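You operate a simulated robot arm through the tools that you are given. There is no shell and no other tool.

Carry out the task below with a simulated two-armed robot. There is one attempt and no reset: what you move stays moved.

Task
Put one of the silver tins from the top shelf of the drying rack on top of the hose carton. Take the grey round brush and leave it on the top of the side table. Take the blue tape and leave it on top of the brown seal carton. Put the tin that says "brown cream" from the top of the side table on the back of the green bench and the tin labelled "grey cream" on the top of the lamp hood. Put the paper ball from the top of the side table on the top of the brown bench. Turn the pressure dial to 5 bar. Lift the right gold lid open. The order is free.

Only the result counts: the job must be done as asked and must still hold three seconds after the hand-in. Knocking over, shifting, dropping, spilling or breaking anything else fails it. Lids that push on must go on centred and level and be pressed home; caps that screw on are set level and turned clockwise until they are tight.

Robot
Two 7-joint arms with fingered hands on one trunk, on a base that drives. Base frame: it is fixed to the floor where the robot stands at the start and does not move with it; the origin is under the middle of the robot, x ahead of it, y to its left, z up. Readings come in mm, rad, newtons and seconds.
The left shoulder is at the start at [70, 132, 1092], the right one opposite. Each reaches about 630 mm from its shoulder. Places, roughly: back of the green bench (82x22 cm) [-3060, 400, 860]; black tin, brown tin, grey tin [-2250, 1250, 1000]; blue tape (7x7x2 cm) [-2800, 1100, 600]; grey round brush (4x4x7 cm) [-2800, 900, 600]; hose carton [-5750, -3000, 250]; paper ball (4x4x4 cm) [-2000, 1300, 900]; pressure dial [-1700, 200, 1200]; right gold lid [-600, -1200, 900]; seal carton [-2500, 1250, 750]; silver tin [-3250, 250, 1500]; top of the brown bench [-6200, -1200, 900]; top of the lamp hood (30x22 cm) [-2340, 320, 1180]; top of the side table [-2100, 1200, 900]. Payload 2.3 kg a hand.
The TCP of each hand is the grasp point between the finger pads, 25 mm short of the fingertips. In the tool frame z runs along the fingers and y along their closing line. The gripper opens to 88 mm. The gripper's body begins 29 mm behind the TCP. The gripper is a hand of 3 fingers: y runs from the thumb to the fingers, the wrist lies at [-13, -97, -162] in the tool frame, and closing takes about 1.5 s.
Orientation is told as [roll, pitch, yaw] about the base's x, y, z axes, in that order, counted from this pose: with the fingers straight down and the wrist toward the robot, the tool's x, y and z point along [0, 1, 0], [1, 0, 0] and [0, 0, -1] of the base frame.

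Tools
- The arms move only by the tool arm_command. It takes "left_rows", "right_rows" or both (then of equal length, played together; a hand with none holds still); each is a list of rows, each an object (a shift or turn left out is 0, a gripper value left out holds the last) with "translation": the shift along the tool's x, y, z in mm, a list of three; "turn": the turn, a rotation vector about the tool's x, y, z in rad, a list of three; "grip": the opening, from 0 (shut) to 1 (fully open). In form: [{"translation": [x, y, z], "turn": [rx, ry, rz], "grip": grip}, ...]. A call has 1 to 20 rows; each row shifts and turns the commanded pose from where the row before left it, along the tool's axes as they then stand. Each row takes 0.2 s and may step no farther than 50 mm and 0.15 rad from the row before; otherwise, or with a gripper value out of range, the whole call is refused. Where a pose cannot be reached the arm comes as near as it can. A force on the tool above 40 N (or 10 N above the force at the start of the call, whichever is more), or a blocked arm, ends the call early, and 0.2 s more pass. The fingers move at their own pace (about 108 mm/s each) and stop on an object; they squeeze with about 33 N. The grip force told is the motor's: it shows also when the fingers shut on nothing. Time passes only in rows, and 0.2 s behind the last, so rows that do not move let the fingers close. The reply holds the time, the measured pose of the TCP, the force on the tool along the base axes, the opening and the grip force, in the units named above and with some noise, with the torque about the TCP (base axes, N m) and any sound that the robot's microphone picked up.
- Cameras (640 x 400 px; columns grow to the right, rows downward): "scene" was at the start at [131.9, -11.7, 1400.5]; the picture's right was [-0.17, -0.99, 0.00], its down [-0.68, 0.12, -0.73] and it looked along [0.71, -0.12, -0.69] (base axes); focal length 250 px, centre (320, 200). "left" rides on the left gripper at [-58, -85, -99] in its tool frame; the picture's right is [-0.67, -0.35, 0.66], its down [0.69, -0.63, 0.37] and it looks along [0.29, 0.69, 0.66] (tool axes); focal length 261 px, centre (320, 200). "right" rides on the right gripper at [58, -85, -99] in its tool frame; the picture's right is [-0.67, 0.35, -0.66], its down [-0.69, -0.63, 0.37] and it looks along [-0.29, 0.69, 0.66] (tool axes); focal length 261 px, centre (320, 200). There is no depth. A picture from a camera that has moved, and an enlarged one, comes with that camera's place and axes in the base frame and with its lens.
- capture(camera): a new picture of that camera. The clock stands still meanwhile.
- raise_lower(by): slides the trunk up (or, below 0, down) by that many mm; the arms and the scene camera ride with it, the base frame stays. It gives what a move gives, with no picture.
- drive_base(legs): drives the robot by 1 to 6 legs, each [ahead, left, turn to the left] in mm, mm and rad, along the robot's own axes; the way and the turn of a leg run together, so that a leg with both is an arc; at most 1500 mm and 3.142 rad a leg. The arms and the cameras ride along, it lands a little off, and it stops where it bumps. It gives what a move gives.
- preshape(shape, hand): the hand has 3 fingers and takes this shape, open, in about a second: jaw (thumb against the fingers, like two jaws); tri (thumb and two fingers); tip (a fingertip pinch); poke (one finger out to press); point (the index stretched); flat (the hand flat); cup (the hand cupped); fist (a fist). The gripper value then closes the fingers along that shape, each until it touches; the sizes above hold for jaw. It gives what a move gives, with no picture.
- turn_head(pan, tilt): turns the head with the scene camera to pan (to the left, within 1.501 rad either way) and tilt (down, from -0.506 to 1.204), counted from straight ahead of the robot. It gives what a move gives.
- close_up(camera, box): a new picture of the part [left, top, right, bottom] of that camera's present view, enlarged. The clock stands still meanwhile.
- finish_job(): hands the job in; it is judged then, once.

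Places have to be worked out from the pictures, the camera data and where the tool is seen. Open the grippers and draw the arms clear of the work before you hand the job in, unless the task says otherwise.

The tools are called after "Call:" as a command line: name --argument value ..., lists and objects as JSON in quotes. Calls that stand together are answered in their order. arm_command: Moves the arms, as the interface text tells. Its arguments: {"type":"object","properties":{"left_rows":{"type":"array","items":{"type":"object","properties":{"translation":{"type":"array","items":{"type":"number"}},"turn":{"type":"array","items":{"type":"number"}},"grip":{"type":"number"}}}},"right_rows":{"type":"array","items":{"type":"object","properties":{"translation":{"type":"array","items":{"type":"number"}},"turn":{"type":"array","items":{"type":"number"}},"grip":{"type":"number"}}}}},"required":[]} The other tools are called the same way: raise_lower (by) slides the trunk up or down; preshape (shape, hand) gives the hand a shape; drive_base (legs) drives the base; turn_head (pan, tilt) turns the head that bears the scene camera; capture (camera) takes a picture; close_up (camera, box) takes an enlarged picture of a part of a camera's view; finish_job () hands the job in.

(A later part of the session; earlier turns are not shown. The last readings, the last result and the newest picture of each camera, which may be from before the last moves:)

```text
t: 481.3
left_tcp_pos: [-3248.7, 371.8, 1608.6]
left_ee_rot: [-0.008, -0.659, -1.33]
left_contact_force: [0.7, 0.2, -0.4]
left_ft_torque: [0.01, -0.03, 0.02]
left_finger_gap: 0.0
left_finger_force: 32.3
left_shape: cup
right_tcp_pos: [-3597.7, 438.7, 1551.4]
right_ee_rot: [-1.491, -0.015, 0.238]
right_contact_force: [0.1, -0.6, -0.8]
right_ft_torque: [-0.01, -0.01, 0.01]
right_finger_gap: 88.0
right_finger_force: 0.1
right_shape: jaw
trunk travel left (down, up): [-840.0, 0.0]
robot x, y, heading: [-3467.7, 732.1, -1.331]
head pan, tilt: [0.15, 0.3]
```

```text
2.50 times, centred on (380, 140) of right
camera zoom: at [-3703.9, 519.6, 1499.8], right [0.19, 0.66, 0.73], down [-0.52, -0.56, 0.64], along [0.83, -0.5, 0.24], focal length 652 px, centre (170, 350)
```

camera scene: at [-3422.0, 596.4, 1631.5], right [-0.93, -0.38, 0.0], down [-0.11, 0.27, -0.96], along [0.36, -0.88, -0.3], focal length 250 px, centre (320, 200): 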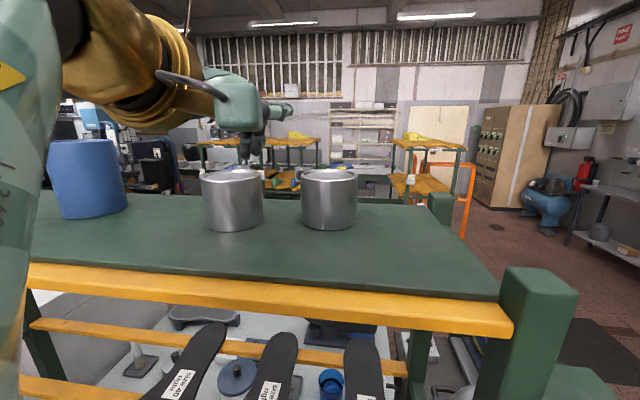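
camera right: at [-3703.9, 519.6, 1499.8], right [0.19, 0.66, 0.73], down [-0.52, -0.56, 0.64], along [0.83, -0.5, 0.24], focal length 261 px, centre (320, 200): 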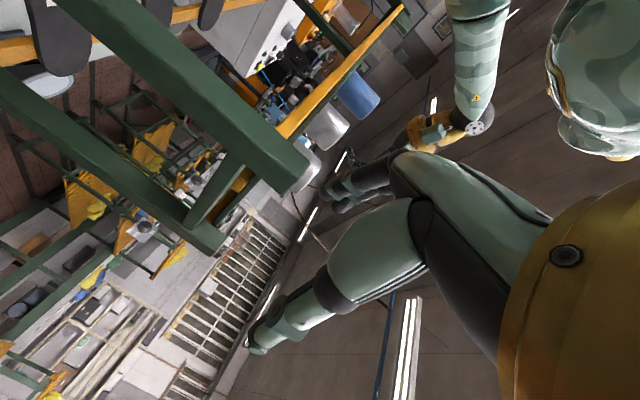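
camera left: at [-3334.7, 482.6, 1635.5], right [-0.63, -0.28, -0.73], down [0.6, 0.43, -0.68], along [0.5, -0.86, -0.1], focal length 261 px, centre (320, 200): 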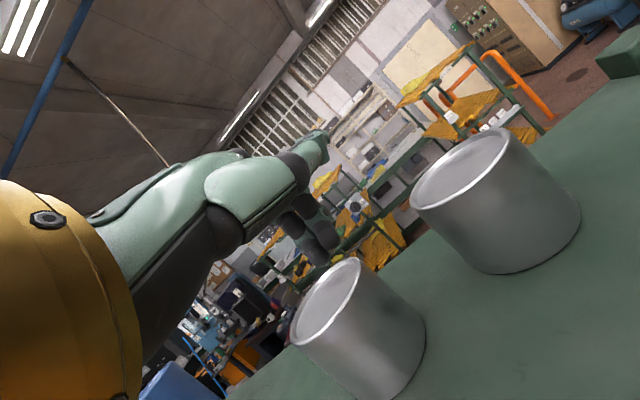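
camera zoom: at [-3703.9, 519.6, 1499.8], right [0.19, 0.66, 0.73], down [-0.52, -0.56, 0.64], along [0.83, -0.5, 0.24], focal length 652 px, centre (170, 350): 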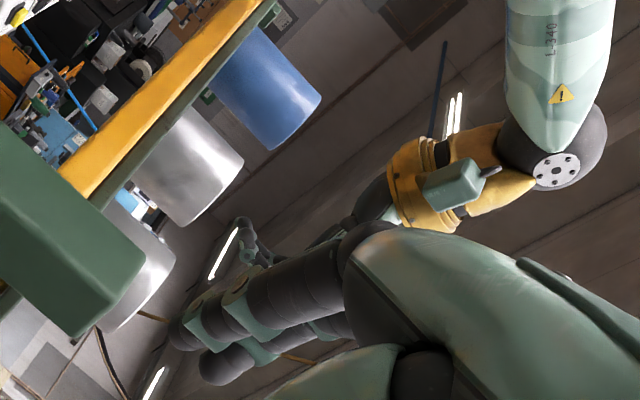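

Improved triangulation puts the near tin at about [-3212, 365] with its rim at z ≈ 1571 and ø≈78 mm; a direct right-hand side grasp with the fingers tilted ~25° down clears the shelf. I back off and bring the left arm out of the way.

Call:
drive_base --legs '[[-260, 0, 0]]'

Call:
preshape --shape "jaw" --hand "left"

Call:
arm_command --left_rows '[{"translation": [35, -5, 5]}, {"translation": [35, -5, 5], "turn": [0.08, 0, 0]}, {"translation": [30, -5, 20], "turn": [0.08, 0, 0]}, {"translation": [25, -5, 30], "turn": [0.08, 0, 0]}, {"translation": [20, -5, 35], "turn": [0.08, 0, 0]}, {"translation": [15, -5, 40], "turn": [0.08, 0, 0]}, {"translation": [10, -5, 40], "turn": [0.08, 0, 0]}, {"translation": [0, 0, 40], "turn": [0.08, 0, 0]}, {"translation": [0, 0, 40], "turn": [0.08, 0, 0]}, {"turn": [0, 0, 0]}]' --right_rows '[{"turn": [0, 0.09, 0]}, {"turn": [0, 0.09, 0]}, {"turn": [0, 0.09, 0]}, {"turn": [0, 0.085, 0]}, {"translation": [0, 15, 25]}, {"translation": [0, 15, 25]}, {"translation": [0, 15, 25]}, {"translation": [0, 15, 20]}, {"turn": [0, 0, 0]}, {"turn": [0, 0, 0]}]'

Call:
turn_head --pan -0.1 --tilt 0.35

Call:
capture --camera "scene"

```text
t: 483.1
left_tcp_pos: [-3309.3, 605.0, 1605.4]
left_ee_rot: [-0.007, -0.654, -1.34]
left_contact_force: [-0.6, 0.0, 0.1]
left_ft_torque: [0.05, -0.03, 0.02]
left_finger_gap: 0.2
left_finger_force: 33.0
left_shape: cup
right_tcp_pos: [-3658.2, 676.0, 1549.6]
right_ee_rot: [-1.488, -0.017, 0.228]
right_contact_force: [-0.3, 0.1, -0.1]
right_ft_torque: [0.0, 0.03, -0.01]
right_finger_gap: 88.0
right_finger_force: 0.2
right_shape: jaw
trunk travel left (down, up): [-840.0, 0.0]
robot x, y, heading: [-3526.8, 972.1, -1.343]
head pan, tilt: [0.15, 0.3]
```

```text
t: 484.0
left_tcp_pos: [-3310.3, 612.4, 1608.7]
left_ee_rot: [-0.007, -0.657, -1.341]
left_contact_force: [-0.1, 0.5, 0.2]
left_ft_torque: [0.03, -0.02, 0.0]
left_finger_gap: 87.8
left_finger_force: 0.0
left_shape: jaw
right_tcp_pos: [-3657.8, 682.8, 1551.4]
right_ee_rot: [-1.493, -0.016, 0.227]
right_contact_force: [1.0, 0.2, -0.2]
right_ft_torque: [-0.01, 0.04, 0.0]
right_finger_gap: 88.0
right_finger_force: 0.1
right_shape: jaw
trunk travel left (down, up): [-840.0, 0.0]
robot x, y, heading: [-3528.5, 970.7, -1.338]
head pan, tilt: [0.15, 0.3]
```

```text
t: 486.2
left_tcp_pos: [-3135.4, 600.1, 1353.0]
left_ee_rot: [-0.005, -0.018, -1.345]
left_contact_force: [1.1, 0.1, -0.3]
left_ft_torque: [-0.03, -0.01, 0.0]
left_finger_gap: 87.5
left_finger_force: 0.1
left_shape: jaw
right_tcp_pos: [-3580.7, 608.9, 1511.5]
right_ee_rot: [-1.137, -0.015, 0.227]
right_contact_force: [-0.5, 0.3, -1.4]
right_ft_torque: [0.02, -0.02, 0.03]
right_finger_gap: 87.7
right_finger_force: 0.1
right_shape: jaw
trunk travel left (down, up): [-840.0, 0.0]
robot x, y, heading: [-3527.7, 970.7, -1.338]
head pan, tilt: [0.15, 0.3]
```

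```text
t: 487.0
left_tcp_pos: [-3136.9, 599.9, 1352.6]
left_ee_rot: [-0.005, -0.019, -1.344]
left_contact_force: [0.3, 0.9, 0.6]
left_ft_torque: [0.01, 0.02, -0.02]
left_finger_gap: 87.6
left_finger_force: 0.1
left_shape: jaw
right_tcp_pos: [-3581.0, 608.7, 1512.1]
right_ee_rot: [-1.136, -0.017, 0.228]
right_contact_force: [0.8, -0.3, -0.5]
right_ft_torque: [-0.01, 0.02, 0.0]
right_finger_gap: 88.0
right_finger_force: 0.1
right_shape: jaw
trunk travel left (down, up): [-840.0, 0.0]
robot x, y, heading: [-3526.5, 969.5, -1.343]
head pan, tilt: [-0.099, 0.351]
```

```text
taken
camera scene: at [-3503.3, 831.7, 1626.9], right [-0.99, -0.13, 0.0], down [-0.04, 0.34, -0.94], along [0.12, -0.93, -0.34], focal length 250 px, centre (320, 200)
```

scene: 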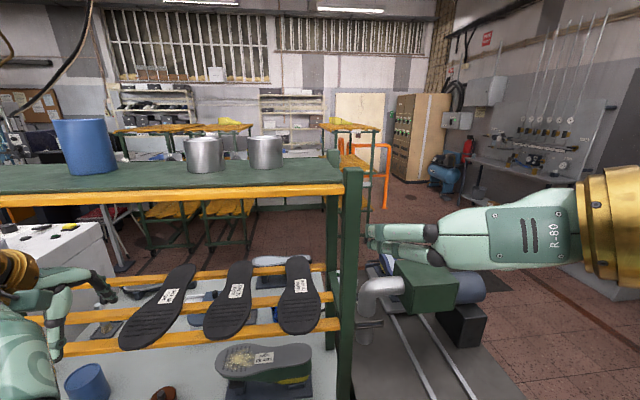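

The right hand is tilted as planned. I tuck the left arm out wide and back, and raise the right hand to z ≈ 1562.

Call:
arm_command --left_rows '[{"translation": [20, -38, 0]}, {"translation": [20, -38, 0]}, {"translation": [10, -42, 0]}, {"translation": [10, -42, 0]}, {"translation": [0, -42, 0]}, {"translation": [0, -42, 0]}, {"translation": [0, -36, 0]}, {"turn": [0, 0, 0]}]' --right_rows '[{"translation": [-22.7, 0, -10.5]}, {"translation": [-22.7, 0, -10.5]}, {"turn": [0, 0, 0]}, {"turn": [0, 0, 0]}, {"turn": [0, 0, 0]}, {"turn": [0, 0, 0]}, {"turn": [0, 0, 0]}, {"turn": [0, 0, 0]}]'

Call:
drive_base --legs '[[0, 0, 0.006], [0, 240, 0]]'

Call:
turn_head --pan -0.1 --tilt 0.3

Call:
capture --camera "scene"

Call:
capture --camera "right"

```text
t: 488.8
left_tcp_pos: [-3136.9, 888.6, 1345.9]
left_ee_rot: [-0.005, -0.019, -1.343]
left_contact_force: [-0.2, 0.3, -0.3]
left_ft_torque: [0.01, 0.02, 0.01]
left_finger_gap: 87.8
left_finger_force: 0.1
left_shape: jaw
right_tcp_pos: [-3583.0, 610.4, 1562.3]
right_ee_rot: [-1.137, -0.015, 0.224]
right_contact_force: [0.0, -0.4, -0.4]
right_ft_torque: [-0.04, -0.02, -0.03]
right_finger_gap: 88.0
right_finger_force: 0.0
right_shape: jaw
trunk travel left (down, up): [-840.0, 0.0]
robot x, y, heading: [-3524.5, 967.3, -1.343]
head pan, tilt: [-0.099, 0.351]
```

```text
t: 490.9
left_tcp_pos: [-2907.0, 945.4, 1348.0]
left_ee_rot: [-0.002, -0.018, -1.338]
left_contact_force: [-1.0, -0.1, 0.4]
left_ft_torque: [0.02, 0.0, 0.04]
left_finger_gap: 87.7
left_finger_force: 0.1
left_shape: jaw
right_tcp_pos: [-3351.9, 665.0, 1562.3]
right_ee_rot: [-1.137, -0.019, 0.234]
right_contact_force: [0.6, 0.2, -0.3]
right_ft_torque: [0.01, -0.01, 0.01]
right_finger_gap: 87.6
right_finger_force: 0.0
right_shape: jaw
trunk travel left (down, up): [-840.0, 0.0]
robot x, y, heading: [-3292.6, 1027.6, -1.335]
head pan, tilt: [-0.099, 0.351]
```

```text
t: 491.5
left_tcp_pos: [-2905.0, 947.1, 1345.6]
left_ee_rot: [-0.004, -0.02, -1.337]
left_contact_force: [-0.4, 0.6, -0.4]
left_ft_torque: [-0.02, -0.03, 0.02]
left_finger_gap: 87.7
left_finger_force: 0.1
left_shape: jaw
right_tcp_pos: [-3349.2, 664.3, 1564.0]
right_ee_rot: [-1.137, -0.018, 0.234]
right_contact_force: [-0.4, 0.4, -0.4]
right_ft_torque: [0.02, -0.01, -0.02]
right_finger_gap: 88.1
right_finger_force: 0.0
right_shape: jaw
trunk travel left (down, up): [-840.0, 0.0]
robot x, y, heading: [-3293.4, 1027.6, -1.334]
head pan, tilt: [-0.099, 0.3]
```

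```text
taken
camera scene: at [-3270.6, 887.0, 1631.5], right [-0.99, -0.14, 0.0], down [-0.04, 0.29, -0.96], along [0.13, -0.95, -0.3], focal length 250 px, centre (320, 200)
```

scene: 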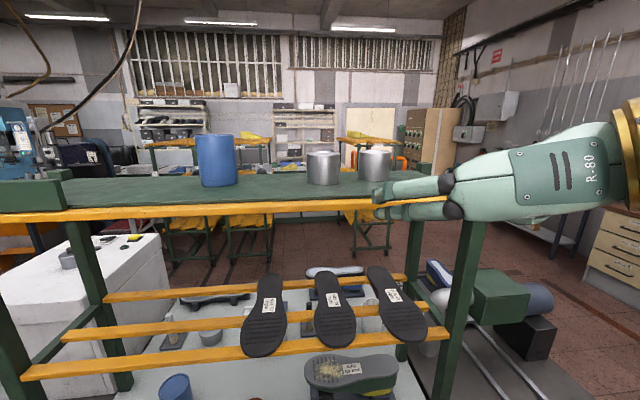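

```text
taken
camera right: at [-3457.6, 756.9, 1550.3], right [0.25, 0.38, 0.89], down [-0.48, -0.75, 0.46], along [0.84, -0.54, -0.01], focal length 261 px, centre (320, 200)
```

right: 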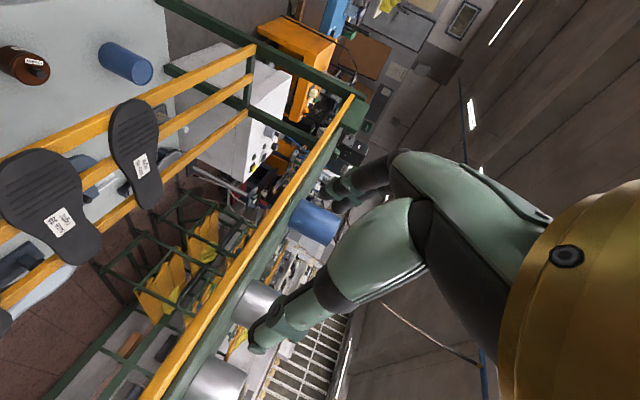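

I move the right hand 60 mm east to line up with the near tin and drive ahead 225 mm, stopping before the fingers reach it.

Call:
arm_command --right_rows '[{"translation": [0, 31, 0]}, {"translation": [0, 31, 0]}, {"turn": [0, 0, 0]}]'

Call:
drive_base --legs '[[225, 0, 0]]'

Call:
turn_head --pan -0.15 --tilt 0.35

Call:
capture --camera "scene"

Call:
close_up --camera "scene" --box '[230, 120, 430, 245]'

Call:
capture --camera "right"

```text
t: 492.3
left_tcp_pos: [-2903.3, 947.5, 1345.5]
left_ee_rot: [-0.006, -0.019, -1.336]
left_contact_force: [-0.9, -0.6, 0.1]
left_ft_torque: [0.0, 0.03, -0.02]
left_finger_gap: 87.6
left_finger_force: 0.0
left_shape: jaw
right_tcp_pos: [-3286.9, 681.9, 1562.9]
right_ee_rot: [-1.137, -0.015, 0.232]
right_contact_force: [0.3, -0.5, 0.4]
right_ft_torque: [0.03, -0.03, 0.0]
right_finger_gap: 87.8
right_finger_force: 0.2
right_shape: jaw
trunk travel left (down, up): [-840.0, 0.0]
robot x, y, heading: [-3293.3, 1023.5, -1.331]
head pan, tilt: [-0.099, 0.3]
```

```text
t: 494.0
left_tcp_pos: [-2852.6, 730.5, 1346.2]
left_ee_rot: [-0.004, -0.022, -1.341]
left_contact_force: [0.5, 0.9, -0.5]
left_ft_torque: [0.0, -0.02, -0.02]
left_finger_gap: 87.5
left_finger_force: 0.0
left_shape: jaw
right_tcp_pos: [-3237.7, 467.2, 1564.5]
right_ee_rot: [-1.141, -0.017, 0.229]
right_contact_force: [0.1, -0.3, -0.4]
right_ft_torque: [-0.01, 0.01, 0.01]
right_finger_gap: 87.8
right_finger_force: 0.0
right_shape: jaw
trunk travel left (down, up): [-840.0, 0.0]
robot x, y, heading: [-3242.7, 804.7, -1.339]
head pan, tilt: [-0.099, 0.3]
```

```text
t: 494.6
left_tcp_pos: [-2850.7, 727.3, 1346.6]
left_ee_rot: [-0.006, -0.02, -1.343]
left_contact_force: [0.1, 0.1, -0.2]
left_ft_torque: [-0.02, -0.01, 0.02]
left_finger_gap: 87.6
left_finger_force: 0.0
left_shape: jaw
right_tcp_pos: [-3237.0, 464.9, 1562.1]
right_ee_rot: [-1.137, -0.016, 0.228]
right_contact_force: [0.4, 0.3, -0.2]
right_ft_torque: [0.02, 0.0, 0.01]
right_finger_gap: 87.9
right_finger_force: 0.0
right_shape: jaw
trunk travel left (down, up): [-840.0, 0.0]
robot x, y, heading: [-3242.2, 805.1, -1.338]
head pan, tilt: [-0.15, 0.351]
```

```text
taken
camera scene: at [-3222.2, 669.6, 1627.1], right [-1.0, -0.08, 0.0], down [-0.03, 0.34, -0.94], along [0.08, -0.94, -0.34], focal length 250 px, centre (320, 200)
```

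scene: 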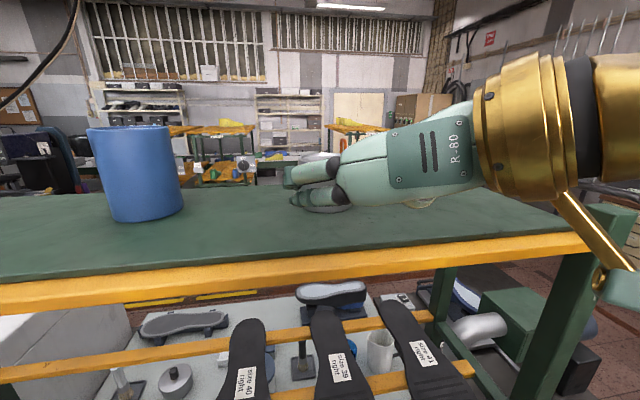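

```text
3.20 times, centred on (330, 182) of scene
camera zoom: at [-3222.2, 669.6, 1627.1], right [-1.0, -0.08, 0.0], down [-0.03, 0.34, -0.94], along [0.08, -0.94, -0.34], focal length 799 px, centre (288, 256)
```

zoom: 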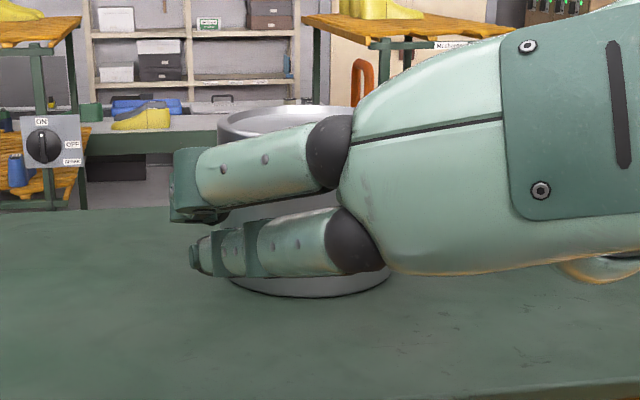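

```text
taken
camera right: at [-3345.0, 555.4, 1550.2], right [0.25, 0.38, 0.89], down [-0.48, -0.75, 0.46], along [0.84, -0.54, -0.01], focal length 261 px, centre (320, 200)
```

right: 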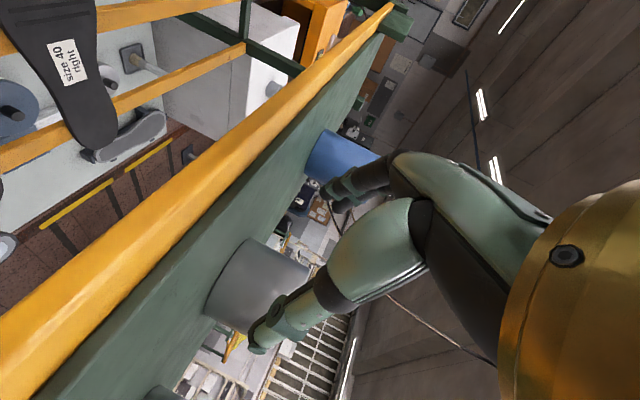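

The tin is about 103 mm ahead and 3 mm east of the hand's line. I correct 3 mm and advance by arm in small horizontal steps.

Call:
arm_command --right_rows '[{"translation": [0, 3, 0]}, {"translation": [-6, 0, 13]}, {"translation": [-6, 0, 13]}, {"translation": [-6, 0, 13]}, {"turn": [0, 0, 0]}]'

Call:
close_up --camera "scene" --box '[230, 120, 430, 245]'

Call:
capture --camera "right"

```text
t: 495.8
left_tcp_pos: [-2851.1, 725.8, 1346.1]
left_ee_rot: [-0.006, -0.02, -1.343]
left_contact_force: [0.0, -0.7, 0.0]
left_ft_torque: [0.0, 0.0, 0.01]
left_finger_gap: 87.9
left_finger_force: 0.2
left_shape: jaw
right_tcp_pos: [-3223.9, 419.2, 1562.8]
right_ee_rot: [-1.136, -0.016, 0.228]
right_contact_force: [0.2, 1.1, 0.7]
right_ft_torque: [-0.05, -0.03, 0.0]
right_finger_gap: 88.0
right_finger_force: 0.0
right_shape: jaw
trunk travel left (down, up): [-840.0, 0.0]
robot x, y, heading: [-3241.2, 803.7, -1.338]
head pan, tilt: [-0.15, 0.351]
```

```text
3.20 times, centred on (330, 182) of scene
camera zoom: at [-3221.8, 667.7, 1626.9], right [-1.0, -0.08, 0.0], down [-0.03, 0.34, -0.94], along [0.08, -0.94, -0.34], focal length 799 px, centre (288, 256)
```

zoom: 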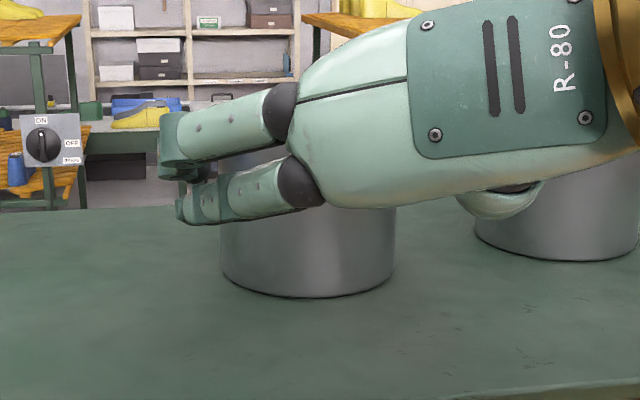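

```text
taken
camera right: at [-3331.3, 510.6, 1550.2], right [0.26, 0.38, 0.89], down [-0.48, -0.75, 0.46], along [0.84, -0.54, -0.01], focal length 261 px, centre (320, 200)
```

right: 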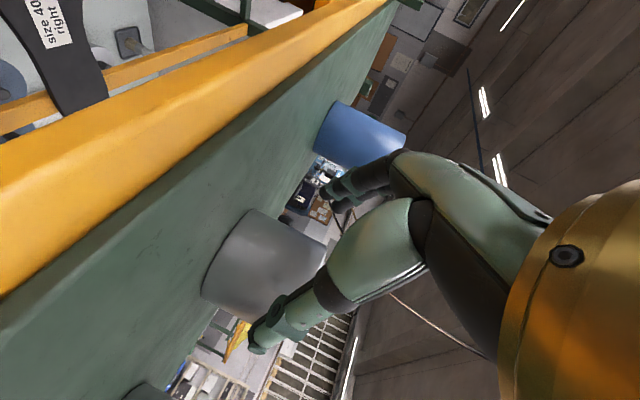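

Both tin edges are now visible below the hand, showing the hand about 6 mm too far west and the tin ø≈70 mm. I shift 6 mm east and advance another 30 mm.

Call:
arm_command --right_rows '[{"translation": [0, 6, 0]}, {"translation": [-4.2, 0, 9.1]}, {"translation": [-4.2, 0, 9.1]}, {"translation": [-4.2, 0, 9.1]}, {"turn": [0, 0, 0]}]'

Call:
close_up --camera "scene" --box '[230, 120, 430, 245]'

Call:
capture --camera "right"

```text
t: 497.0
left_tcp_pos: [-2850.1, 725.4, 1346.3]
left_ee_rot: [-0.006, -0.02, -1.342]
left_contact_force: [-0.3, -0.1, -1.0]
left_ft_torque: [0.01, 0.01, 0.02]
left_finger_gap: 87.8
left_finger_force: 0.0
left_shape: jaw
right_tcp_pos: [-3209.3, 392.5, 1561.9]
right_ee_rot: [-1.136, -0.016, 0.228]
right_contact_force: [0.2, 0.0, -0.3]
right_ft_torque: [0.01, -0.03, -0.03]
right_finger_gap: 87.8
right_finger_force: 0.1
right_shape: jaw
trunk travel left (down, up): [-840.0, 0.0]
robot x, y, heading: [-3243.2, 804.7, -1.34]
head pan, tilt: [-0.15, 0.351]
```

```text
3.20 times, centred on (330, 182) of scene
camera zoom: at [-3221.6, 667.6, 1626.9], right [-1.0, -0.08, 0.0], down [-0.03, 0.34, -0.94], along [0.08, -0.94, -0.34], focal length 799 px, centre (288, 256)
```

zoom: 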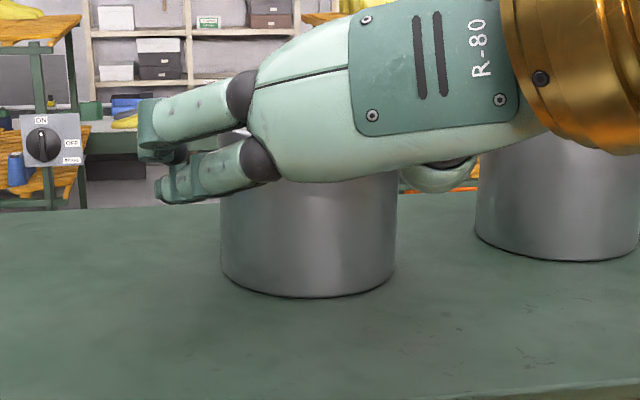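

```text
taken
camera right: at [-3318.0, 484.7, 1549.6], right [0.26, 0.38, 0.89], down [-0.48, -0.75, 0.46], along [0.84, -0.54, -0.01], focal length 261 px, centre (320, 200)
```

right: 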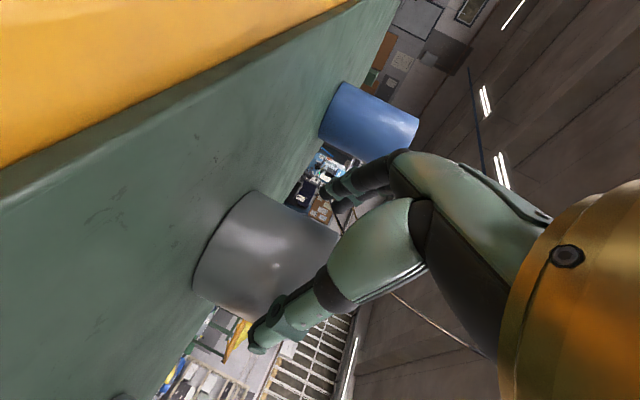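

Call:
arm_command --right_rows '[{"translation": [-4.4, 0, 9.6]}, {"translation": [-4.4, 0, 9.6]}, {"turn": [0, 0, 0]}]'

Call:
close_up --camera "scene" --box '[230, 120, 430, 245]'

Call:
close_up --camera "right" --box '[180, 140, 420, 370]'

```text
t: 497.8
left_tcp_pos: [-2851.0, 726.2, 1346.3]
left_ee_rot: [-0.004, -0.018, -1.344]
left_contact_force: [-0.1, 0.8, -0.2]
left_ft_torque: [0.06, 0.01, -0.01]
left_finger_gap: 87.6
left_finger_force: 0.1
left_shape: jaw
right_tcp_pos: [-3206.5, 373.0, 1561.7]
right_ee_rot: [-1.136, -0.015, 0.23]
right_contact_force: [0.8, -0.2, -0.2]
right_ft_torque: [-0.01, 0.0, 0.02]
right_finger_gap: 88.1
right_finger_force: 0.1
right_shape: jaw
trunk travel left (down, up): [-840.0, 0.0]
robot x, y, heading: [-3241.2, 806.6, -1.34]
head pan, tilt: [-0.15, 0.351]
```

```text
3.20 times, centred on (330, 182) of scene
camera zoom: at [-3222.0, 667.8, 1626.9], right [-1.0, -0.08, 0.0], down [-0.03, 0.34, -0.94], along [0.08, -0.94, -0.34], focal length 799 px, centre (288, 256)
```

zoom: 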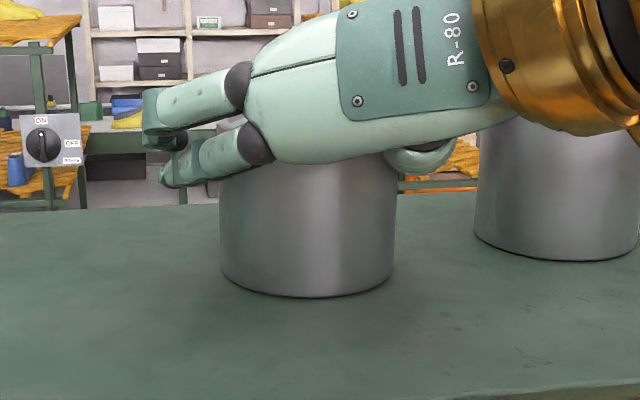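

```text
1.74 times, centred on (300, 255) of right
camera zoom: at [-3314.7, 464.5, 1549.9], right [0.25, 0.38, 0.89], down [-0.48, -0.75, 0.46], along [0.84, -0.54, -0.01], focal length 453 px, centre (355, 104)
```

zoom: 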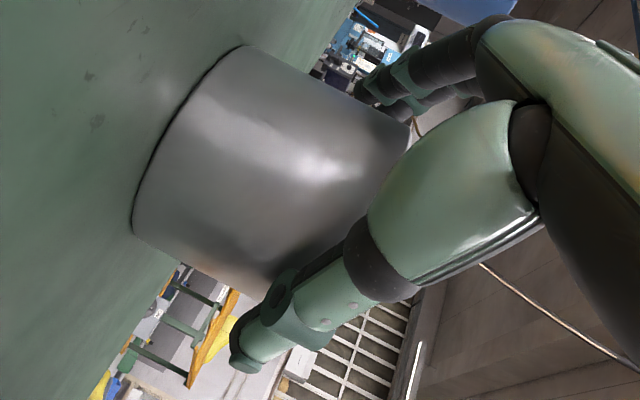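

The thumb and fingers are on either side of the tin. I close the right hand.

Call:
arm_command --right_rows '[{"grip": 0.0}, {"grip": 0.0}, {"grip": 0.0}, {"turn": [0, 0, 0]}]'

Call:
close_up --camera "scene" --box '[230, 120, 430, 245]'

Call:
close_up --camera "right" --box '[180, 140, 420, 370]'

```text
t: 498.8
left_tcp_pos: [-2851.8, 726.2, 1346.4]
left_ee_rot: [-0.006, -0.02, -1.343]
left_contact_force: [0.6, 0.8, -0.2]
left_ft_torque: [-0.02, 0.0, -0.01]
left_finger_gap: 87.7
left_finger_force: 0.1
left_shape: jaw
right_tcp_pos: [-3207.2, 373.0, 1562.7]
right_ee_rot: [-1.137, -0.017, 0.228]
right_contact_force: [-0.6, 0.8, -0.1]
right_ft_torque: [-0.04, 0.05, -0.07]
right_finger_gap: 65.1
right_finger_force: 32.8
right_shape: jaw
trunk travel left (down, up): [-840.0, 0.0]
robot x, y, heading: [-3241.4, 807.5, -1.341]
head pan, tilt: [-0.15, 0.351]
```

```text
3.20 times, centred on (330, 182) of scene
camera zoom: at [-3222.0, 667.6, 1626.9], right [-1.0, -0.08, 0.0], down [-0.03, 0.34, -0.94], along [0.08, -0.94, -0.34], focal length 799 px, centre (288, 256)
```

zoom: 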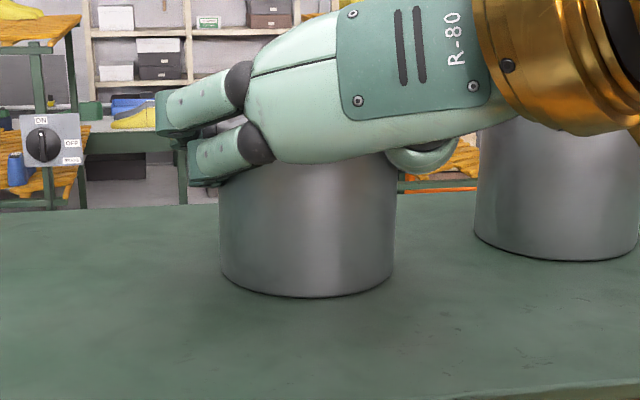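

```text
1.74 times, centred on (300, 255) of right
camera zoom: at [-3314.8, 464.4, 1549.9], right [0.25, 0.38, 0.89], down [-0.48, -0.75, 0.46], along [0.84, -0.54, -0.01], focal length 453 px, centre (355, 104)
```

zoom: 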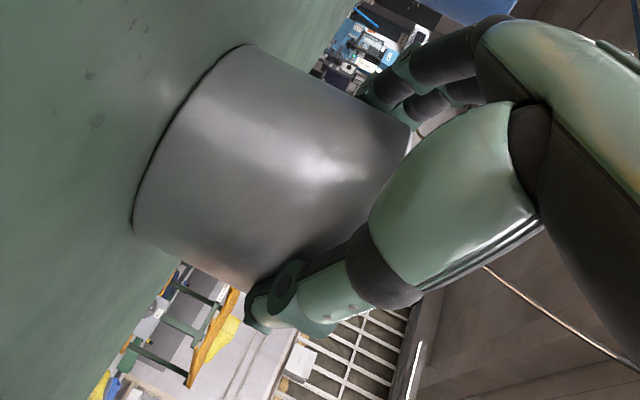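

Gripped (gap 65 mm). I lift 15 mm and check that the tin comes up.

Call:
arm_command --right_rows '[{"translation": [-6.8, 0, -3.2]}, {"translation": [-6.8, 0, -3.2]}, {"turn": [0, 0, 0]}, {"turn": [0, 0, 0]}]'

Call:
close_up --camera "scene" --box '[230, 120, 430, 245]'

```text
t: 499.8
left_tcp_pos: [-2851.5, 723.9, 1346.0]
left_ee_rot: [-0.006, -0.018, -1.342]
left_contact_force: [-0.4, 0.4, 0.8]
left_ft_torque: [-0.01, -0.01, 0.0]
left_finger_gap: 88.1
left_finger_force: 0.0
left_shape: jaw
right_tcp_pos: [-3206.8, 370.8, 1575.7]
right_ee_rot: [-1.135, -0.015, 0.229]
right_contact_force: [-0.5, -0.2, -6.4]
right_ft_torque: [0.12, 0.02, 0.07]
right_finger_gap: 65.1
right_finger_force: 33.2
right_shape: jaw
trunk travel left (down, up): [-840.0, 0.0]
robot x, y, heading: [-3242.8, 805.2, -1.34]
head pan, tilt: [-0.15, 0.351]
```

```text
3.20 times, centred on (330, 182) of scene
camera zoom: at [-3221.8, 665.5, 1626.7], right [-1.0, -0.08, 0.0], down [-0.03, 0.34, -0.94], along [0.08, -0.94, -0.34], focal length 799 px, centre (288, 256)
```

zoom: 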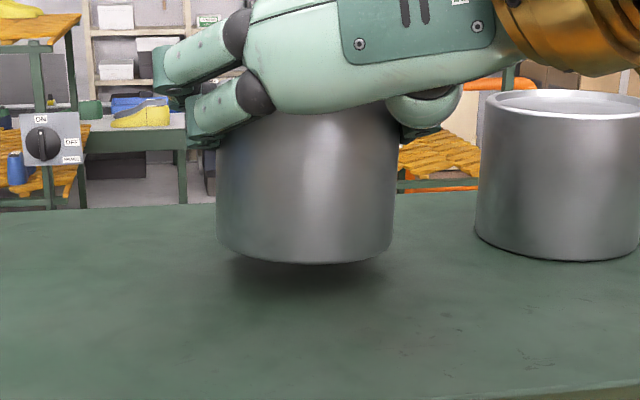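

The tin is lifted (6.4 N). I drive straight back to clear the shelf.

Call:
drive_base --legs '[[-300, 0, 0]]'

Call:
capture --camera "scene"

```text
t: 501.9
left_tcp_pos: [-2919.9, 1019.3, 1345.2]
left_ee_rot: [-0.003, -0.012, -1.332]
left_contact_force: [0.3, 0.5, 0.3]
left_ft_torque: [0.02, 0.03, -0.01]
left_finger_gap: 87.7
left_finger_force: 0.0
left_shape: jaw
right_tcp_pos: [-3272.4, 662.4, 1575.3]
right_ee_rot: [-1.134, -0.016, 0.239]
right_contact_force: [0.0, -0.4, -4.8]
right_ft_torque: [0.1, 0.03, 0.02]
right_finger_gap: 65.1
right_finger_force: 33.1
right_shape: jaw
trunk travel left (down, up): [-840.0, 0.0]
robot x, y, heading: [-3310.2, 1101.9, -1.326]
head pan, tilt: [-0.15, 0.351]
```

```text
taken
camera scene: at [-3289.6, 955.7, 1626.2], right [-1.0, -0.09, 0.0], down [-0.03, 0.35, -0.94], along [0.08, -0.93, -0.35], focal length 250 px, centre (320, 200)
```

scene: 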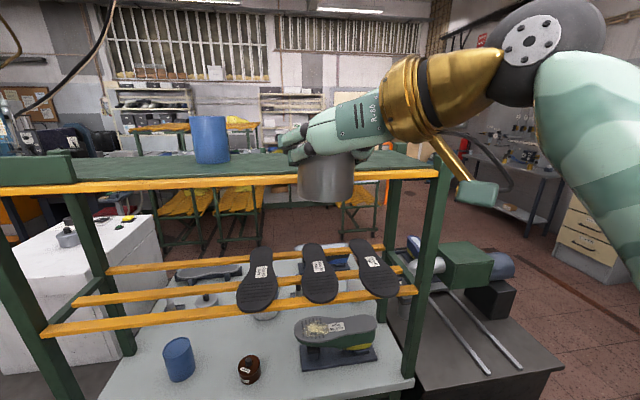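

The silver tin is secured. I lower it to a carrying height and drive back north and east to fetch the paper ball with the left hand.

Call:
arm_command --right_rows '[{"translation": [36, 0, 16]}, {"translation": [36, 0, 16]}, {"translation": [36, 0, 16]}, {"translation": [36, 0, 16]}, {"translation": [36, 0, 16]}, {"translation": [36, 0, 16]}, {"translation": [36, 0, 10]}, {"turn": [0, 0, 0]}]'

Call:
drive_base --legs '[[-600, 0, 0], [0, 1220, 0]]'

Call:
turn_head --pan 0.0 --tilt 0.6

Call:
capture --camera "scene"

```text
t: 503.7
left_tcp_pos: [-2921.4, 1023.3, 1346.2]
left_ee_rot: [-0.005, -0.016, -1.332]
left_contact_force: [-0.7, 0.3, -0.7]
left_ft_torque: [0.01, 0.0, 0.0]
left_finger_gap: 87.6
left_finger_force: 0.1
left_shape: jaw
right_tcp_pos: [-3273.4, 677.7, 1310.0]
right_ee_rot: [-1.133, -0.018, 0.239]
right_contact_force: [-0.2, -0.3, -5.5]
right_ft_torque: [0.13, 0.03, -0.02]
right_finger_gap: 64.7
right_finger_force: 33.0
right_shape: jaw
right hand out of reach, approached as far as the arm can: row 6
trunk travel left (down, up): [-840.0, 0.0]
robot x, y, heading: [-3312.9, 1100.6, -1.328]
head pan, tilt: [-0.15, 0.351]
```

```text
t: 513.0
left_tcp_pos: [-1858.7, 1859.1, 1345.0]
left_ee_rot: [-0.004, -0.017, -1.375]
left_contact_force: [-0.4, 0.7, 0.8]
left_ft_torque: [0.0, -0.01, 0.01]
left_finger_gap: 87.8
left_finger_force: 0.0
left_shape: jaw
right_tcp_pos: [-2223.2, 1528.6, 1309.7]
right_ee_rot: [-1.136, -0.015, 0.196]
right_contact_force: [0.7, 0.8, -5.8]
right_ft_torque: [0.12, 0.0, 0.0]
right_finger_gap: 64.7
right_finger_force: 33.4
right_shape: jaw
trunk travel left (down, up): [-840.0, 0.0]
robot x, y, heading: [-2243.8, 1951.6, -1.373]
head pan, tilt: [-0.15, 0.351]
```

```text
t: 513.8
left_tcp_pos: [-1858.6, 1859.8, 1345.3]
left_ee_rot: [-0.007, -0.018, -1.376]
left_contact_force: [-0.1, 0.0, 0.1]
left_ft_torque: [-0.01, 0.0, -0.01]
left_finger_gap: 87.5
left_finger_force: 0.1
left_shape: jaw
right_tcp_pos: [-2224.0, 1530.6, 1309.8]
right_ee_rot: [-1.134, -0.015, 0.197]
right_contact_force: [-0.9, 0.4, -5.3]
right_ft_torque: [0.09, 0.0, 0.0]
right_finger_gap: 64.7
right_finger_force: 32.8
right_shape: jaw
trunk travel left (down, up): [-840.0, 0.0]
robot x, y, heading: [-2246.6, 1956.9, -1.372]
head pan, tilt: [0.0, 0.6]
```

```text
taken
camera scene: at [-2216.7, 1819.2, 1604.0], right [-0.98, -0.19, 0.0], down [-0.11, 0.55, -0.82], along [0.16, -0.81, -0.57], focal length 250 px, centre (320, 200)
```

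scene: 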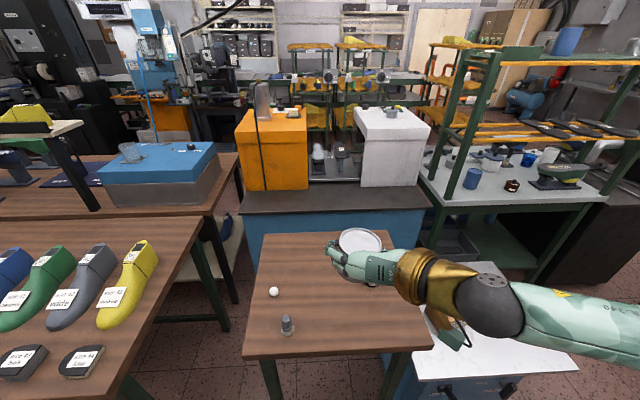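

The ball is at about [-1959, 1339] on the side table. I correct heading, drive closer, and lower the trunk 100 mm.

Call:
drive_base --legs '[[0, 0, 0.038], [170, 0, 0]]'

Call:
raise_lower --by -100

Call:
arm_command --left_rows '[{"translation": [-10, 40, 20]}, {"translation": [-15, 40, 20]}, {"translation": [-20, 38, 20]}, {"translation": [-25, 36, 20]}, {"translation": [-25, 36, 20]}, {"translation": [-25, 36, 20]}, {"translation": [-30, 30, 20]}, {"translation": [-30, 30, 20]}, {"translation": [-20, 20, 30]}, {"translation": [0, 0, 30]}, {"turn": [0, 0, 0]}]'

Call:
turn_head --pan 0.2 --tilt 0.8

Call:
capture --camera "scene"

Call:
capture --camera "left"

```text
t: 515.6
left_tcp_pos: [-1813.2, 1708.2, 1345.7]
left_ee_rot: [-0.005, -0.021, -1.337]
left_contact_force: [-0.6, 0.6, 0.3]
left_ft_torque: [-0.01, -0.02, 0.01]
left_finger_gap: 87.5
left_finger_force: 0.0
left_shape: jaw
right_tcp_pos: [-2167.0, 1363.2, 1311.6]
right_ee_rot: [-1.139, -0.015, 0.233]
right_contact_force: [0.5, 0.7, -5.5]
right_ft_torque: [0.09, 0.03, -0.03]
right_finger_gap: 64.5
right_finger_force: 32.8
right_shape: jaw
trunk travel left (down, up): [-840.0, 0.0]
robot x, y, heading: [-2201.2, 1782.8, -1.333]
head pan, tilt: [0.0, 0.6]
```

```text
t: 517.0
left_tcp_pos: [-1812.8, 1703.5, 1246.0]
left_ee_rot: [-0.005, -0.018, -1.337]
left_contact_force: [-0.2, -0.1, -0.1]
left_ft_torque: [0.01, 0.0, 0.04]
left_finger_gap: 87.6
left_finger_force: 0.0
left_shape: jaw
right_tcp_pos: [-2166.7, 1359.6, 1209.0]
right_ee_rot: [-1.134, -0.015, 0.233]
right_contact_force: [-0.1, 0.5, -4.3]
right_ft_torque: [0.12, 0.02, -0.05]
right_finger_gap: 64.5
right_finger_force: 33.3
right_shape: jaw
trunk travel left (down, up): [-740.0, 100.0]
robot x, y, heading: [-2202.3, 1783.4, -1.335]
head pan, tilt: [0.0, 0.6]
```

```text
t: 519.4
left_tcp_pos: [-1936.1, 1356.6, 1031.5]
left_ee_rot: [-0.001, -0.015, -1.335]
left_contact_force: [-0.3, 0.2, -0.1]
left_ft_torque: [0.02, 0.03, -0.03]
left_finger_gap: 87.9
left_finger_force: 0.0
left_shape: jaw
right_tcp_pos: [-2167.0, 1358.7, 1209.0]
right_ee_rot: [-1.136, -0.017, 0.234]
right_contact_force: [0.4, 0.4, -6.8]
right_ft_torque: [0.11, 0.01, -0.02]
right_finger_gap: 64.6
right_finger_force: 33.3
right_shape: jaw
trunk travel left (down, up): [-740.0, 100.0]
robot x, y, heading: [-2201.5, 1783.3, -1.335]
head pan, tilt: [0.0, 0.6]
```

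```text
t: 520.1
left_tcp_pos: [-1935.7, 1354.5, 1032.4]
left_ee_rot: [-0.006, -0.018, -1.336]
left_contact_force: [1.3, -0.3, -0.3]
left_ft_torque: [-0.01, 0.01, 0.02]
left_finger_gap: 87.7
left_finger_force: 0.1
left_shape: jaw
right_tcp_pos: [-2165.3, 1359.1, 1209.7]
right_ee_rot: [-1.136, -0.016, 0.233]
right_contact_force: [0.0, -0.8, -5.6]
right_ft_torque: [0.1, -0.03, -0.06]
right_finger_gap: 64.8
right_finger_force: 33.2
right_shape: jaw
trunk travel left (down, up): [-740.0, 100.0]
robot x, y, heading: [-2205.0, 1784.7, -1.333]
head pan, tilt: [0.201, 0.799]
```

```text
taken
camera scene: at [-2157.1, 1661.8, 1487.1], right [-0.91, -0.42, 0.0], down [-0.3, 0.65, -0.7], along [0.29, -0.63, -0.72], focal length 250 px, centre (320, 200)
```

scene: 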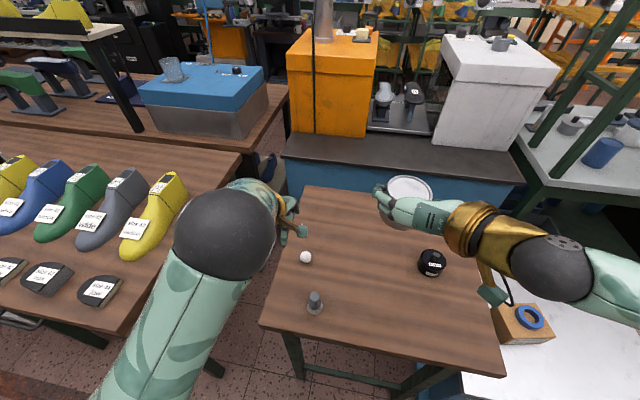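

```text
taken
camera left: at [-2011.9, 1426.3, 1131.0], right [-0.73, 0.17, -0.66], down [0.52, 0.76, -0.38], along [0.44, -0.62, -0.65], focal length 261 px, centre (320, 200)
```

left: 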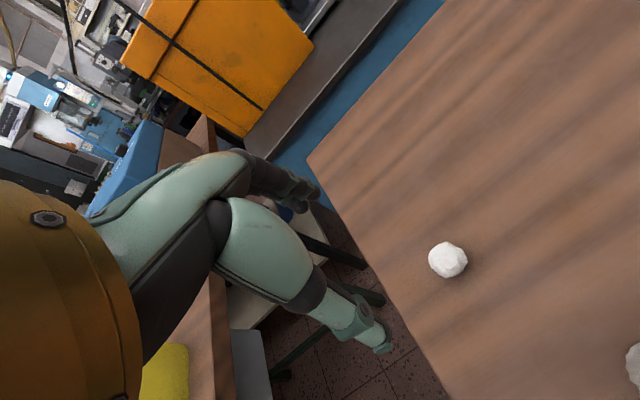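

The ball is 29 mm to the right of the hand. I correct and lower to z ≈ 935.

Call:
arm_command --left_rows '[{"translation": [-29, 2, 0], "turn": [0.018, 0, 0]}, {"translation": [0, 0, 35]}, {"translation": [0, 0, 35]}, {"translation": [0, 0, 27]}, {"turn": [0, 0, 0]}]'

Call:
capture --camera "left"

```text
t: 521.3
left_tcp_pos: [-1966.4, 1346.7, 935.8]
left_ee_rot: [-0.003, 0.0, -1.338]
left_contact_force: [-0.2, 0.7, -0.2]
left_ft_torque: [0.01, 0.0, 0.01]
left_finger_gap: 88.0
left_finger_force: 0.1
left_shape: jaw
right_tcp_pos: [-2167.3, 1359.5, 1210.4]
right_ee_rot: [-1.135, -0.017, 0.235]
right_contact_force: [0.1, 0.0, -5.2]
right_ft_torque: [0.11, 0.02, 0.0]
right_finger_gap: 64.3
right_finger_force: 33.2
right_shape: jaw
trunk travel left (down, up): [-740.0, 100.0]
robot x, y, heading: [-2201.4, 1779.9, -1.329]
head pan, tilt: [0.201, 0.799]
```

```text
taken
camera left: at [-2041.9, 1416.3, 1036.3], right [-0.73, 0.18, -0.65], down [0.52, 0.77, -0.37], along [0.43, -0.61, -0.66], focal length 261 px, centre (320, 200)
```

left: 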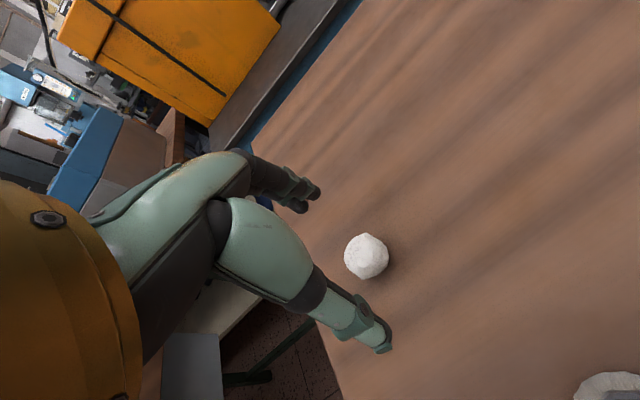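

Call:
arm_command --left_rows '[{"translation": [2, 6, 0]}, {"translation": [0, 0, 25]}, {"translation": [0, 0, 22]}, {"turn": [0, 0, 0]}]'

Call:
capture --camera "left"

```text
t: 522.3
left_tcp_pos: [-1962.0, 1340.2, 889.2]
left_ee_rot: [-0.004, -0.002, -1.336]
left_contact_force: [0.7, 0.3, 0.1]
left_ft_torque: [-0.01, -0.01, 0.01]
left_finger_gap: 87.7
left_finger_force: 0.0
left_shape: jaw
right_tcp_pos: [-2167.4, 1359.1, 1210.6]
right_ee_rot: [-1.134, -0.016, 0.233]
right_contact_force: [-0.5, -0.1, -5.6]
right_ft_torque: [0.13, -0.02, -0.01]
right_finger_gap: 64.4
right_finger_force: 33.0
right_shape: jaw
trunk travel left (down, up): [-740.0, 100.0]
robot x, y, heading: [-2202.1, 1781.3, -1.337]
head pan, tilt: [0.201, 0.799]
```

```text
taken
camera left: at [-2036.9, 1411.3, 989.2], right [-0.74, 0.18, -0.65], down [0.52, 0.77, -0.37], along [0.43, -0.61, -0.66], focal length 261 px, centre (320, 200)
```

left: 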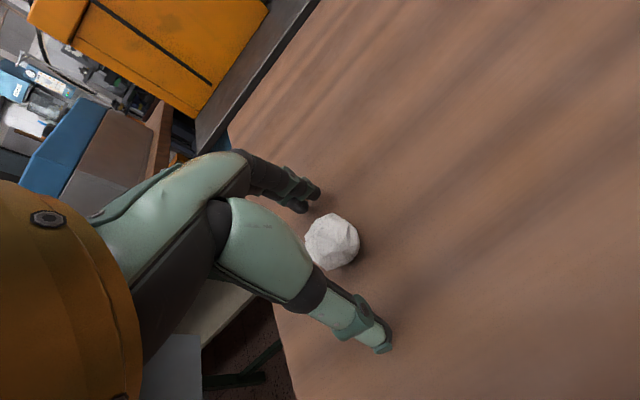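

The ball is centred between the fingers. I close gently around it and lift.

Call:
arm_command --left_rows '[{"grip": 0.0}, {"grip": 0.0}, {"grip": 0.0}, {"grip": 0.0}, {"turn": [0, 0, 0]}]'

Call:
arm_command --left_rows '[{"translation": [0, 0, -20]}, {"translation": [0, 0, -30]}, {"translation": [0, 0, -40]}, {"translation": [0, 0, -40]}, {"turn": [0, 0, 0]}]'

Call:
capture --camera "left"

```text
t: 523.5
left_tcp_pos: [-1961.2, 1342.6, 889.3]
left_ee_rot: [-0.005, 0.001, -1.336]
left_contact_force: [0.3, -0.4, 0.1]
left_ft_torque: [0.0, -0.02, -0.01]
left_finger_gap: 22.1
left_finger_force: 32.8
left_shape: jaw
right_tcp_pos: [-2166.7, 1359.0, 1210.4]
right_ee_rot: [-1.134, -0.017, 0.234]
right_contact_force: [0.2, -0.4, -5.2]
right_ft_torque: [0.1, 0.03, -0.01]
right_finger_gap: 64.4
right_finger_force: 33.0
right_shape: jaw
trunk travel left (down, up): [-740.0, 100.0]
robot x, y, heading: [-2204.7, 1779.0, -1.333]
head pan, tilt: [0.201, 0.799]
```

```text
t: 524.7
left_tcp_pos: [-1961.3, 1338.1, 1023.8]
left_ee_rot: [-0.006, 0.002, -1.336]
left_contact_force: [-0.8, -0.1, -0.2]
left_ft_torque: [0.01, 0.01, 0.01]
left_finger_gap: 21.5
left_finger_force: 33.2
left_shape: jaw
right_tcp_pos: [-2165.5, 1359.3, 1208.5]
right_ee_rot: [-1.133, -0.015, 0.233]
right_contact_force: [0.1, -0.3, -5.1]
right_ft_torque: [0.12, 0.02, 0.01]
right_finger_gap: 64.5
right_finger_force: 33.1
right_shape: jaw
trunk travel left (down, up): [-740.0, 100.0]
robot x, y, heading: [-2201.6, 1779.9, -1.33]
head pan, tilt: [0.201, 0.799]
```

```text
taken
camera left: at [-2036.0, 1409.4, 1122.7], right [-0.74, 0.18, -0.65], down [0.52, 0.77, -0.37], along [0.43, -0.61, -0.66], focal length 261 px, centre (320, 200)
```

left: 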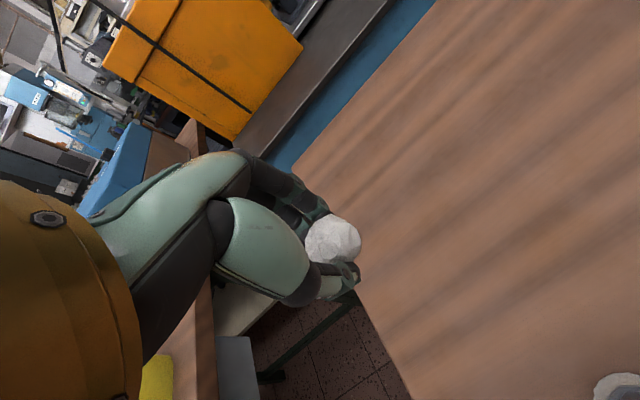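

The ball is held. I back away and drive around to the west side toward the brown bench.

Call:
drive_base --legs '[[-260, 0, 0], [0, -1100, 0], [0, -1100, 0], [0, -1050, 0]]'

Call:
turn_head --pan 0.0 --tilt 0.4

Call:
capture --camera "scene"

```text
t: 541.9
left_tcp_pos: [-5136.3, 830.8, 1022.6]
left_ee_rot: [-0.006, -0.001, -1.33]
left_contact_force: [-1.1, 0.2, 0.2]
left_ft_torque: [0.05, 0.0, 0.01]
left_finger_gap: 21.7
left_finger_force: 33.1
left_shape: jaw
right_tcp_pos: [-5341.8, 848.2, 1209.9]
right_ee_rot: [-1.133, -0.017, 0.241]
right_contact_force: [0.6, 0.3, -5.9]
right_ft_torque: [0.12, -0.03, -0.01]
right_finger_gap: 64.9
right_finger_force: 32.5
right_shape: jaw
trunk travel left (down, up): [-740.0, 100.0]
robot x, y, heading: [-5383.1, 1272.5, -1.335]
head pan, tilt: [0.201, 0.799]
```

```text
t: 542.7
left_tcp_pos: [-5137.7, 830.4, 1022.0]
left_ee_rot: [-0.005, -0.001, -1.331]
left_contact_force: [0.1, 0.4, -0.5]
left_ft_torque: [-0.01, -0.02, -0.01]
left_finger_gap: 21.8
left_finger_force: 32.6
left_shape: jaw
right_tcp_pos: [-5342.7, 849.4, 1209.9]
right_ee_rot: [-1.135, -0.017, 0.24]
right_contact_force: [-0.7, 0.0, -5.8]
right_ft_torque: [0.1, 0.01, 0.0]
right_finger_gap: 64.5
right_finger_force: 32.5
right_shape: jaw
trunk travel left (down, up): [-740.0, 100.0]
robot x, y, heading: [-5382.9, 1273.9, -1.326]
head pan, tilt: [0.0, 0.4]
```

```text
taken
camera scene: at [-5347.3, 1134.0, 1522.1], right [-0.97, -0.24, 0.0], down [-0.09, 0.38, -0.92], along [0.22, -0.89, -0.39], focal length 250 px, centre (320, 200)
```

scene: 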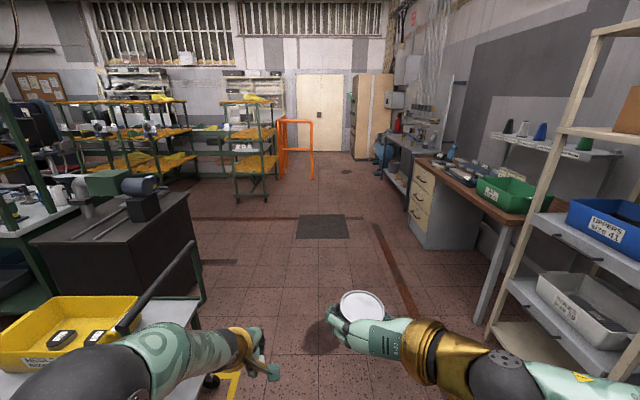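

The way south is clear. I shift 250 mm west, drive south to the brown bench's middle and turn to face west.

Call:
drive_base --legs '[[0, -250, 0], [1150, 0, 0], [1050, 0, 0], [0, 0, -1.575]]'

Call:
turn_head --pan 0.0 --tilt 0.5

Call:
capture --camera "scene"

```text
t: 558.9
left_tcp_pos: [-5557.0, -1178.5, 1021.4]
left_ee_rot: [-0.005, 0.001, -2.897]
left_contact_force: [0.3, 0.6, 0.8]
left_ft_torque: [-0.05, 0.0, 0.04]
left_finger_gap: 21.8
left_finger_force: 33.5
left_shape: jaw
right_tcp_pos: [-5540.4, -974.4, 1208.7]
right_ee_rot: [-1.134, -0.016, -1.326]
right_contact_force: [0.0, -0.9, -4.8]
right_ft_torque: [0.03, -0.07, 0.0]
right_finger_gap: 64.2
right_finger_force: 33.0
right_shape: jaw
trunk travel left (down, up): [-740.0, 100.0]
robot x, y, heading: [-5116.4, -935.0, -2.897]
head pan, tilt: [0.0, 0.4]
```

```text
t: 559.5
left_tcp_pos: [-5556.3, -1177.8, 1023.6]
left_ee_rot: [-0.005, 0.001, -2.898]
left_contact_force: [0.7, -0.6, -0.2]
left_ft_torque: [0.01, -0.03, -0.03]
left_finger_gap: 21.6
left_finger_force: 32.8
left_shape: jaw
right_tcp_pos: [-5540.0, -973.5, 1209.8]
right_ee_rot: [-1.135, -0.016, -1.325]
right_contact_force: [-0.1, 0.4, -5.0]
right_ft_torque: [0.03, -0.15, 0.01]
right_finger_gap: 64.6
right_finger_force: 33.2
right_shape: jaw
trunk travel left (down, up): [-740.0, 100.0]
robot x, y, heading: [-5115.0, -929.8, -2.901]
head pan, tilt: [0.0, 0.499]
```

```text
taken
camera scene: at [-5254.3, -963.7, 1513.0], right [-0.24, 0.97, 0.0], down [0.47, 0.12, -0.88], along [-0.85, -0.21, -0.48], focal length 250 px, centre (320, 200)
```

scene: 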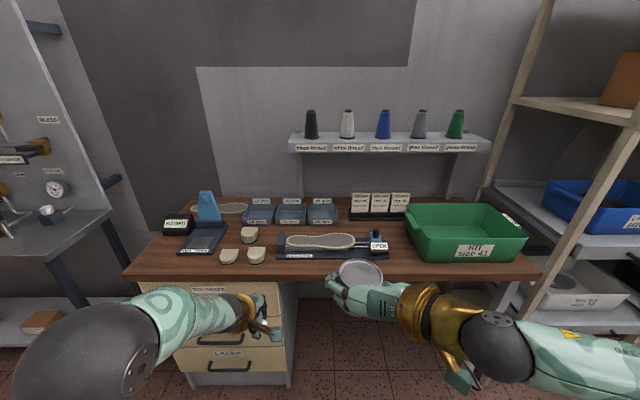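

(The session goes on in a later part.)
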